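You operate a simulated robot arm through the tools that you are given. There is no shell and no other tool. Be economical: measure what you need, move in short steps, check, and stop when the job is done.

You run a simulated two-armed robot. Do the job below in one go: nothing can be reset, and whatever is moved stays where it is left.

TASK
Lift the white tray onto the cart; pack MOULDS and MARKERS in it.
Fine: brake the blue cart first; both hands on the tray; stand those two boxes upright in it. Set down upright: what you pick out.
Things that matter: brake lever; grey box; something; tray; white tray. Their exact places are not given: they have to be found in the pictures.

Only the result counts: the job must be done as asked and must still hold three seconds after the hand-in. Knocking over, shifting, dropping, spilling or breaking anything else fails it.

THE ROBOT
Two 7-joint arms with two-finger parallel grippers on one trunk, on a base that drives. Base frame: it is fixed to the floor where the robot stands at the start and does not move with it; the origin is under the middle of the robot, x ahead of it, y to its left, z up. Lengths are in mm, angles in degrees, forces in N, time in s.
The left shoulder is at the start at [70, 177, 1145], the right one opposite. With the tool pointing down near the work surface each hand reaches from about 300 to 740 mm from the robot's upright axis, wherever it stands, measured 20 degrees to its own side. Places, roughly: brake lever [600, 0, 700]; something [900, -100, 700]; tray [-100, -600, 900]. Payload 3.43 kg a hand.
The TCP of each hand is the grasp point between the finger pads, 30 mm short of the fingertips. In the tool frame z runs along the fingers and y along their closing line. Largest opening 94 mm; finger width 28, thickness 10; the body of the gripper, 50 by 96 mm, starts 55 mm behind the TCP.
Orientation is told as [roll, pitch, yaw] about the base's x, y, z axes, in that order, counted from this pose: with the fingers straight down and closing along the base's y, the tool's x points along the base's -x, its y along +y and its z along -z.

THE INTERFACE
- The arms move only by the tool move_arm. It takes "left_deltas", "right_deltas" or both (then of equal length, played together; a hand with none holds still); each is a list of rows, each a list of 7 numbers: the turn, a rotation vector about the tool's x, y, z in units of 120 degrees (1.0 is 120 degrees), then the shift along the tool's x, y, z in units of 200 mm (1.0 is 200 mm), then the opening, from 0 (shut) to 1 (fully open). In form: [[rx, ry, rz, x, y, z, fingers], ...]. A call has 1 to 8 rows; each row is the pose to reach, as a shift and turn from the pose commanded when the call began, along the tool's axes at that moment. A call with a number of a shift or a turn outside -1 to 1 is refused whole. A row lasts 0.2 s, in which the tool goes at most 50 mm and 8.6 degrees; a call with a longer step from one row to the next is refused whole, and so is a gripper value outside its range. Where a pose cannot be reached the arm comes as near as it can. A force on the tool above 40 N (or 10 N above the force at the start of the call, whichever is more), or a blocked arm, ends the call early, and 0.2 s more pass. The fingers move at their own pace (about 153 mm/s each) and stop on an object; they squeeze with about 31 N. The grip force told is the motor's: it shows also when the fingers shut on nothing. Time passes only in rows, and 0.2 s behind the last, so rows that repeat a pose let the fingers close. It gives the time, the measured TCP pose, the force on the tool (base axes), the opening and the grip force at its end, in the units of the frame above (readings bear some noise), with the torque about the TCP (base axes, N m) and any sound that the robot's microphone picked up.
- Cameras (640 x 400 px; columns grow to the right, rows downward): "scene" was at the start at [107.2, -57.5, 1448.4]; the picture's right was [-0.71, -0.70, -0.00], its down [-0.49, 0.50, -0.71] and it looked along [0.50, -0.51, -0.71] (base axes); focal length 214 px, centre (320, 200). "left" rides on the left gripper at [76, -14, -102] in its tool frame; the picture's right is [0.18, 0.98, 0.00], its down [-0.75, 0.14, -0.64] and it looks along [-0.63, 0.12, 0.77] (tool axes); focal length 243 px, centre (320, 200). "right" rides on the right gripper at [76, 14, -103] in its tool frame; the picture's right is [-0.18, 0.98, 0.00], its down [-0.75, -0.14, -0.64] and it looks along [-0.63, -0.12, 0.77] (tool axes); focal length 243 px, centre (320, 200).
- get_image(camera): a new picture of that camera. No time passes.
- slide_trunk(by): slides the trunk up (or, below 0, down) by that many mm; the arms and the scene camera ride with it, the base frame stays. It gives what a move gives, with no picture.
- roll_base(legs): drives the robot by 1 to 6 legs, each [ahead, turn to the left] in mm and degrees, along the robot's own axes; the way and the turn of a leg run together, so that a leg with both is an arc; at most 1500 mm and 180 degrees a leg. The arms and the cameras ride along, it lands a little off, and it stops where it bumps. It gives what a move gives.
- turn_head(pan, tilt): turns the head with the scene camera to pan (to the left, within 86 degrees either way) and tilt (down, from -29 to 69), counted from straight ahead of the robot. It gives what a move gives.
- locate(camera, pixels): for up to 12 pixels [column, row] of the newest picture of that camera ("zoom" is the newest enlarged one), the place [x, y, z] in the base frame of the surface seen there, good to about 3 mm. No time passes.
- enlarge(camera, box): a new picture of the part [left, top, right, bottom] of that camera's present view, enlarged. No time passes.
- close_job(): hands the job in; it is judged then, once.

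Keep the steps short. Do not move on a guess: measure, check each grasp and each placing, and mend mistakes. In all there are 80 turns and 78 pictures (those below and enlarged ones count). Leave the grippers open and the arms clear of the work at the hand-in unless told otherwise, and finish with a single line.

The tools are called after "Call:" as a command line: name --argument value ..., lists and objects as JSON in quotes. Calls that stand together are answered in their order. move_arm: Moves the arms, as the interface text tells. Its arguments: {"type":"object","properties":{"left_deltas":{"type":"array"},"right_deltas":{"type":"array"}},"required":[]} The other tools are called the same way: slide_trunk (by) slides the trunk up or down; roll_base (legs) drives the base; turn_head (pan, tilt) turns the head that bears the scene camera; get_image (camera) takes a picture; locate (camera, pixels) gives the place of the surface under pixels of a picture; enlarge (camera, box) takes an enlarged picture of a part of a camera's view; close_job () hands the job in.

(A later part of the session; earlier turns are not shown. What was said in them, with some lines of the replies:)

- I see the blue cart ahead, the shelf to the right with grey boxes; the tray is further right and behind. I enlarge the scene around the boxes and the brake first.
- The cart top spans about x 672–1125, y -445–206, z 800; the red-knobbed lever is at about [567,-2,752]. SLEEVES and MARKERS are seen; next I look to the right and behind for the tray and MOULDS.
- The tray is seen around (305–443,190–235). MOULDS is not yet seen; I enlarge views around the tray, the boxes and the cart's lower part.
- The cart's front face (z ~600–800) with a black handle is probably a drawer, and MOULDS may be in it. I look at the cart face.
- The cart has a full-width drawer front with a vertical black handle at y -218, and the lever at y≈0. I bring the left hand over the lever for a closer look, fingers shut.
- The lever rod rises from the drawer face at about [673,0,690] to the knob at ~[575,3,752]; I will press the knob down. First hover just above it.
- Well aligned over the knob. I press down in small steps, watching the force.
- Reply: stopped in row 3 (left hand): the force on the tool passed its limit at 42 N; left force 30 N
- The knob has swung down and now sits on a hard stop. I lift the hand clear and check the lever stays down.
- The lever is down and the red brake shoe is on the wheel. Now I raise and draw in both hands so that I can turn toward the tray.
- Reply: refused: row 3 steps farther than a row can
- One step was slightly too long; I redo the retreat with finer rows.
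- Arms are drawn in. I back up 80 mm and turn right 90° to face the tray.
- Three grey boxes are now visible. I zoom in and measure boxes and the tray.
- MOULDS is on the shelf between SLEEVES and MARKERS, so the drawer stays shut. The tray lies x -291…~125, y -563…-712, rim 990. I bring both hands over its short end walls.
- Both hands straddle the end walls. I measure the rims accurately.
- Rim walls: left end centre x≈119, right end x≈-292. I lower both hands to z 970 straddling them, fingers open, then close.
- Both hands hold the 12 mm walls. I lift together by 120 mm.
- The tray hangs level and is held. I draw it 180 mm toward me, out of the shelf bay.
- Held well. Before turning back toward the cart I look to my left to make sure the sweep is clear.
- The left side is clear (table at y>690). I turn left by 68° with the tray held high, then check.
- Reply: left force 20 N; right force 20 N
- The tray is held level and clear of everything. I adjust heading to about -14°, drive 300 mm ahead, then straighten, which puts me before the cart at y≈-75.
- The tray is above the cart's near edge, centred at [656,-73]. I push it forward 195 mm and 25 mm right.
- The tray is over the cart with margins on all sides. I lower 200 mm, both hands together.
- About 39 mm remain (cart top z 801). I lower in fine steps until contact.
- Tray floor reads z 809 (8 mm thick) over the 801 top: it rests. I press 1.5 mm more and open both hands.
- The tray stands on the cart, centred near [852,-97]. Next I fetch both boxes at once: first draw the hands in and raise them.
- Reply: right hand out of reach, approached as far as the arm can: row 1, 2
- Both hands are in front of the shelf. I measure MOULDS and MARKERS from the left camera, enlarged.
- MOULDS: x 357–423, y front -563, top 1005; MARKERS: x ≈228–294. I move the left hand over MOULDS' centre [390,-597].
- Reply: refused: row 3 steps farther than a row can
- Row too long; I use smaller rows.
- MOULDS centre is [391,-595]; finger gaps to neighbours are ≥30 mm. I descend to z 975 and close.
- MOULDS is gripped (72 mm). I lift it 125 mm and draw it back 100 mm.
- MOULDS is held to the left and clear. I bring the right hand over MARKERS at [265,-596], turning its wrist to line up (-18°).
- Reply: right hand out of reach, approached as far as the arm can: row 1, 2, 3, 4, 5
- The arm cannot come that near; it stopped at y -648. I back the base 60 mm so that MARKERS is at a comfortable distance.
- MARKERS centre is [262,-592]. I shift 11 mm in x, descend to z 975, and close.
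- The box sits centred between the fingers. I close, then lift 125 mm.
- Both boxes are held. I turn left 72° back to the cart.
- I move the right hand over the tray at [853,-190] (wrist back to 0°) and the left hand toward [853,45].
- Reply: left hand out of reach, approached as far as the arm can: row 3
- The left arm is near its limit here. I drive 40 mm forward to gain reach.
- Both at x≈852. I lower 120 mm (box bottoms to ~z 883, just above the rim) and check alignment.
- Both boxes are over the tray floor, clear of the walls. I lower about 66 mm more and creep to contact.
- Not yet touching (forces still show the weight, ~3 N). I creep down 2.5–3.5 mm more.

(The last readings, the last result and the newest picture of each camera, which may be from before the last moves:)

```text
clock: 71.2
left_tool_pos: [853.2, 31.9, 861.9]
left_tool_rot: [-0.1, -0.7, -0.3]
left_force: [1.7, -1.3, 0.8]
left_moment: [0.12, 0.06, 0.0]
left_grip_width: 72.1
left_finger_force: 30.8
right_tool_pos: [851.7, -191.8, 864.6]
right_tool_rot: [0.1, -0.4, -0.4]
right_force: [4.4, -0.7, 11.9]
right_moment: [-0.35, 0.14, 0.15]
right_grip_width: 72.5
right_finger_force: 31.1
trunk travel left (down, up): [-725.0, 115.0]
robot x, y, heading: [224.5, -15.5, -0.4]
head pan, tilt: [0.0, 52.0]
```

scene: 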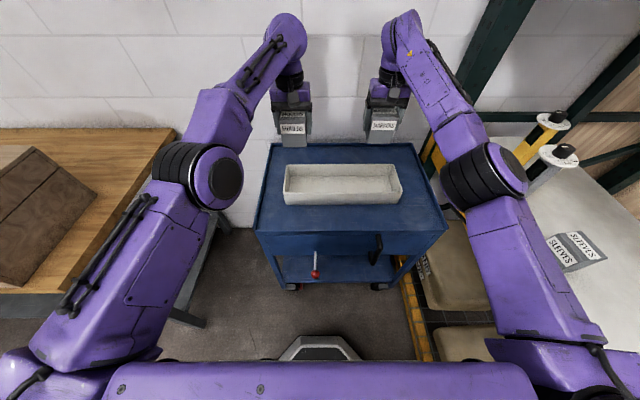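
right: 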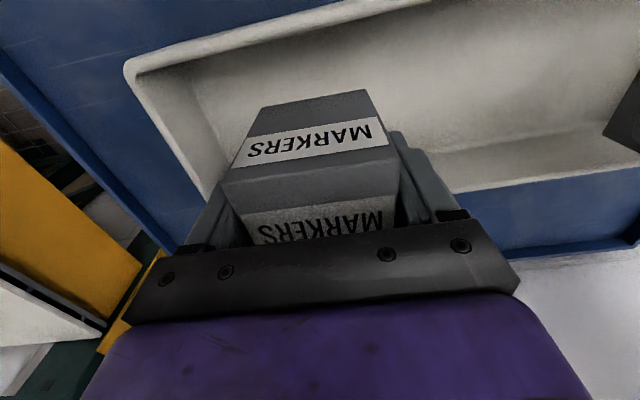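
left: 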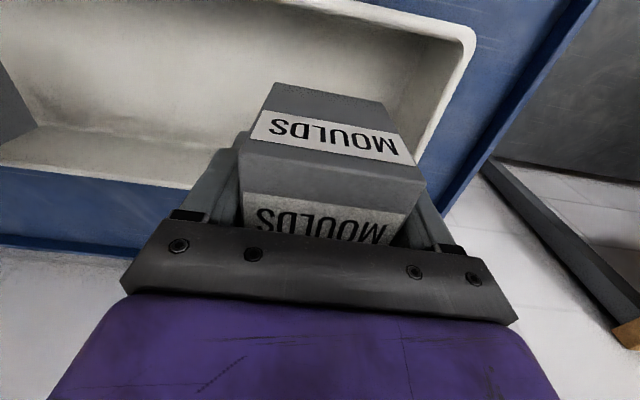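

Both boxes now rest on the tray floor. I open the fingers in place, then rise straight up.

Call:
move_arm --left_deltas '[[0, 0, 0, 0, 0, 0.004, 0], [0, 0, 0, 0, 0, 0.004, 0.85], [0, 0, 0, 0, 0, 0, 0.92], [0, 0, 0, 0, 0, 0, 0.92]]' --right_deltas '[[0, 0, 0, 0, 0, -0.003, 0], [0, 0, 0, 0, 0, -0.003, 0.85], [0, 0, 0, 0, 0, -0.003, 0.92], [0, 0, 0, 0, 0, 0, 0.92]]'

Call:
move_arm --left_deltas '[[0, 0, 0, 0, 0, -0.1, 0.92], [0, 0, 0, 0, 0, -0.25, 0.92], [0, 0, 0, 0, 0, -0.4, 0.92], [0, 0, 0, 0, 0, -0.6, 0.92], [0, 0, 0, 0, 0, -0.8, 0.92], [0, 0, 0, 0, 0, -1, 0.92]]' --right_deltas '[[0, 0, 0, 0, 0, -0.1, 0.92], [0, 0, 0, 0, 0, -0.25, 0.92], [0, 0, 0, 0, 0, -0.4, 0.92], [0, 0, 0, 0, 0, -0.6, 0.92], [0, 0, 0, 0, 0, -0.8, 0.92], [0, 0, 0, 0, 0, -1, 0.92]]'

Call:
get_image --camera "scene"

Call:
enlarge --camera "scene" --box '[220, 110, 440, 300]'

```text
clock: 72.2
left_tool_pos: [853.7, 32.5, 861.2]
left_tool_rot: [-0.1, -0.7, -0.3]
left_force: [0.1, -1.2, -0.2]
left_moment: [-0.02, 0.02, 0.0]
left_grip_width: 86.5
left_finger_force: 0.0
right_tool_pos: [851.5, -191.4, 863.3]
right_tool_rot: [0.0, -0.2, -0.3]
right_force: [-0.3, -0.1, 0.2]
right_moment: [0.02, 0.04, 0.02]
right_grip_width: 86.5
right_finger_force: 0.0
trunk travel left (down, up): [-725.0, 115.0]
robot x, y, heading: [223.8, -16.0, -0.3]
head pan, tilt: [0.0, 52.0]
```

```text
clock: 73.7
left_tool_pos: [850.1, 32.3, 1061.3]
left_tool_rot: [-0.2, -0.7, -0.3]
left_force: [-0.5, 1.5, -0.9]
left_moment: [-0.03, 0.0, -0.01]
left_grip_width: 86.7
left_finger_force: 0.0
right_tool_pos: [849.6, -189.8, 1063.3]
right_tool_rot: [0.1, -0.2, -0.4]
right_force: [0.2, -0.1, 0.0]
right_moment: [-0.01, 0.01, 0.01]
right_grip_width: 86.4
right_finger_force: 0.0
trunk travel left (down, up): [-725.0, 115.0]
robot x, y, heading: [222.3, -14.4, -0.3]
head pan, tilt: [0.0, 52.0]
```

```text
18 pictures are left
```

scene: 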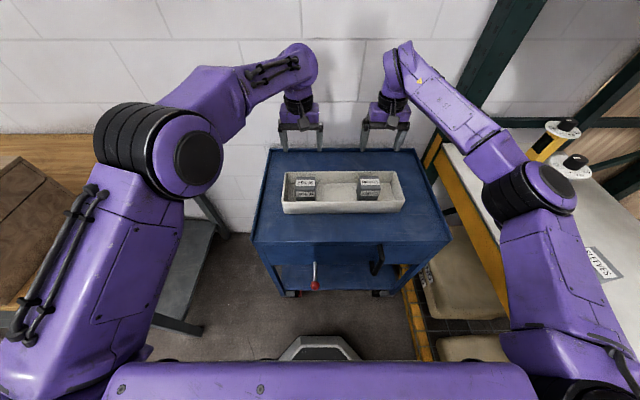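

```text
2.11 times, centred on (330, 205) of scene
```

zoom: 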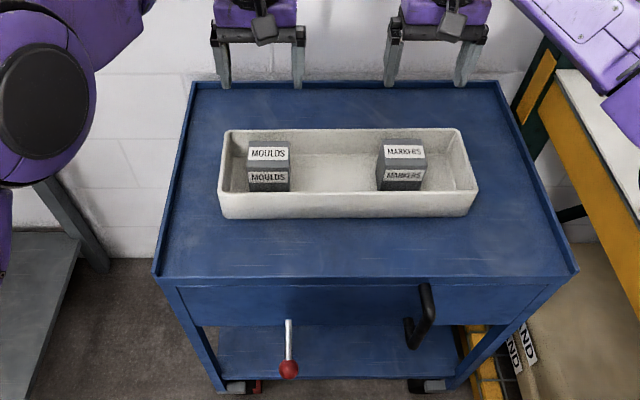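

Both boxes stand upright in the tray, the lever is down and SLEEVES untouched. I drive back 250 mm to clear the arms and take a last look.

Call:
roll_base --legs '[[-250, 0]]'

Call:
get_image --camera "scene"

```text
clock: 75.5
left_tool_pos: [597.6, 34.8, 1060.3]
left_tool_rot: [0.0, -0.7, -0.4]
left_force: [-0.5, -0.2, 0.1]
left_moment: [0.04, -0.01, 0.01]
left_grip_width: 86.6
left_finger_force: 0.1
right_tool_pos: [599.4, -189.7, 1061.7]
right_tool_rot: [0.2, -0.2, -0.2]
right_force: [-0.9, 0.0, -0.3]
right_moment: [-0.02, 0.0, 0.01]
right_grip_width: 86.5
right_finger_force: 0.0
trunk travel left (down, up): [-725.0, 115.0]
robot x, y, heading: [-26.4, -18.4, -0.3]
head pan, tilt: [0.0, 52.0]
```

```text
16 pictures are left
```

scene: 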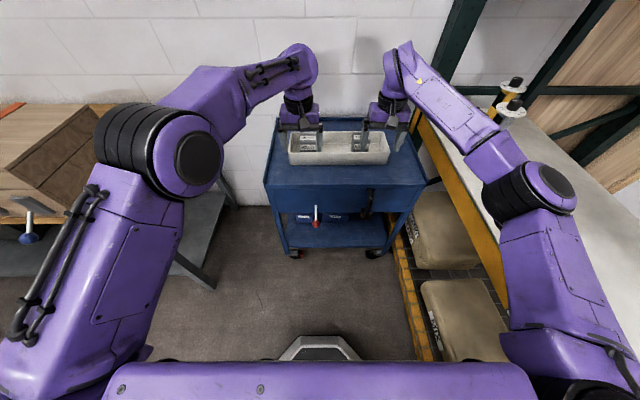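

The arms are clear of the cart, with the tray and both boxes standing in place. I hand in.

Call:
close_job

```text
The job is handed in.
```

The blue cart is braked, the white tray was lifted onto it with both hands, and MOULDS and MARKERS stand upright in the tray; the job is handed in.
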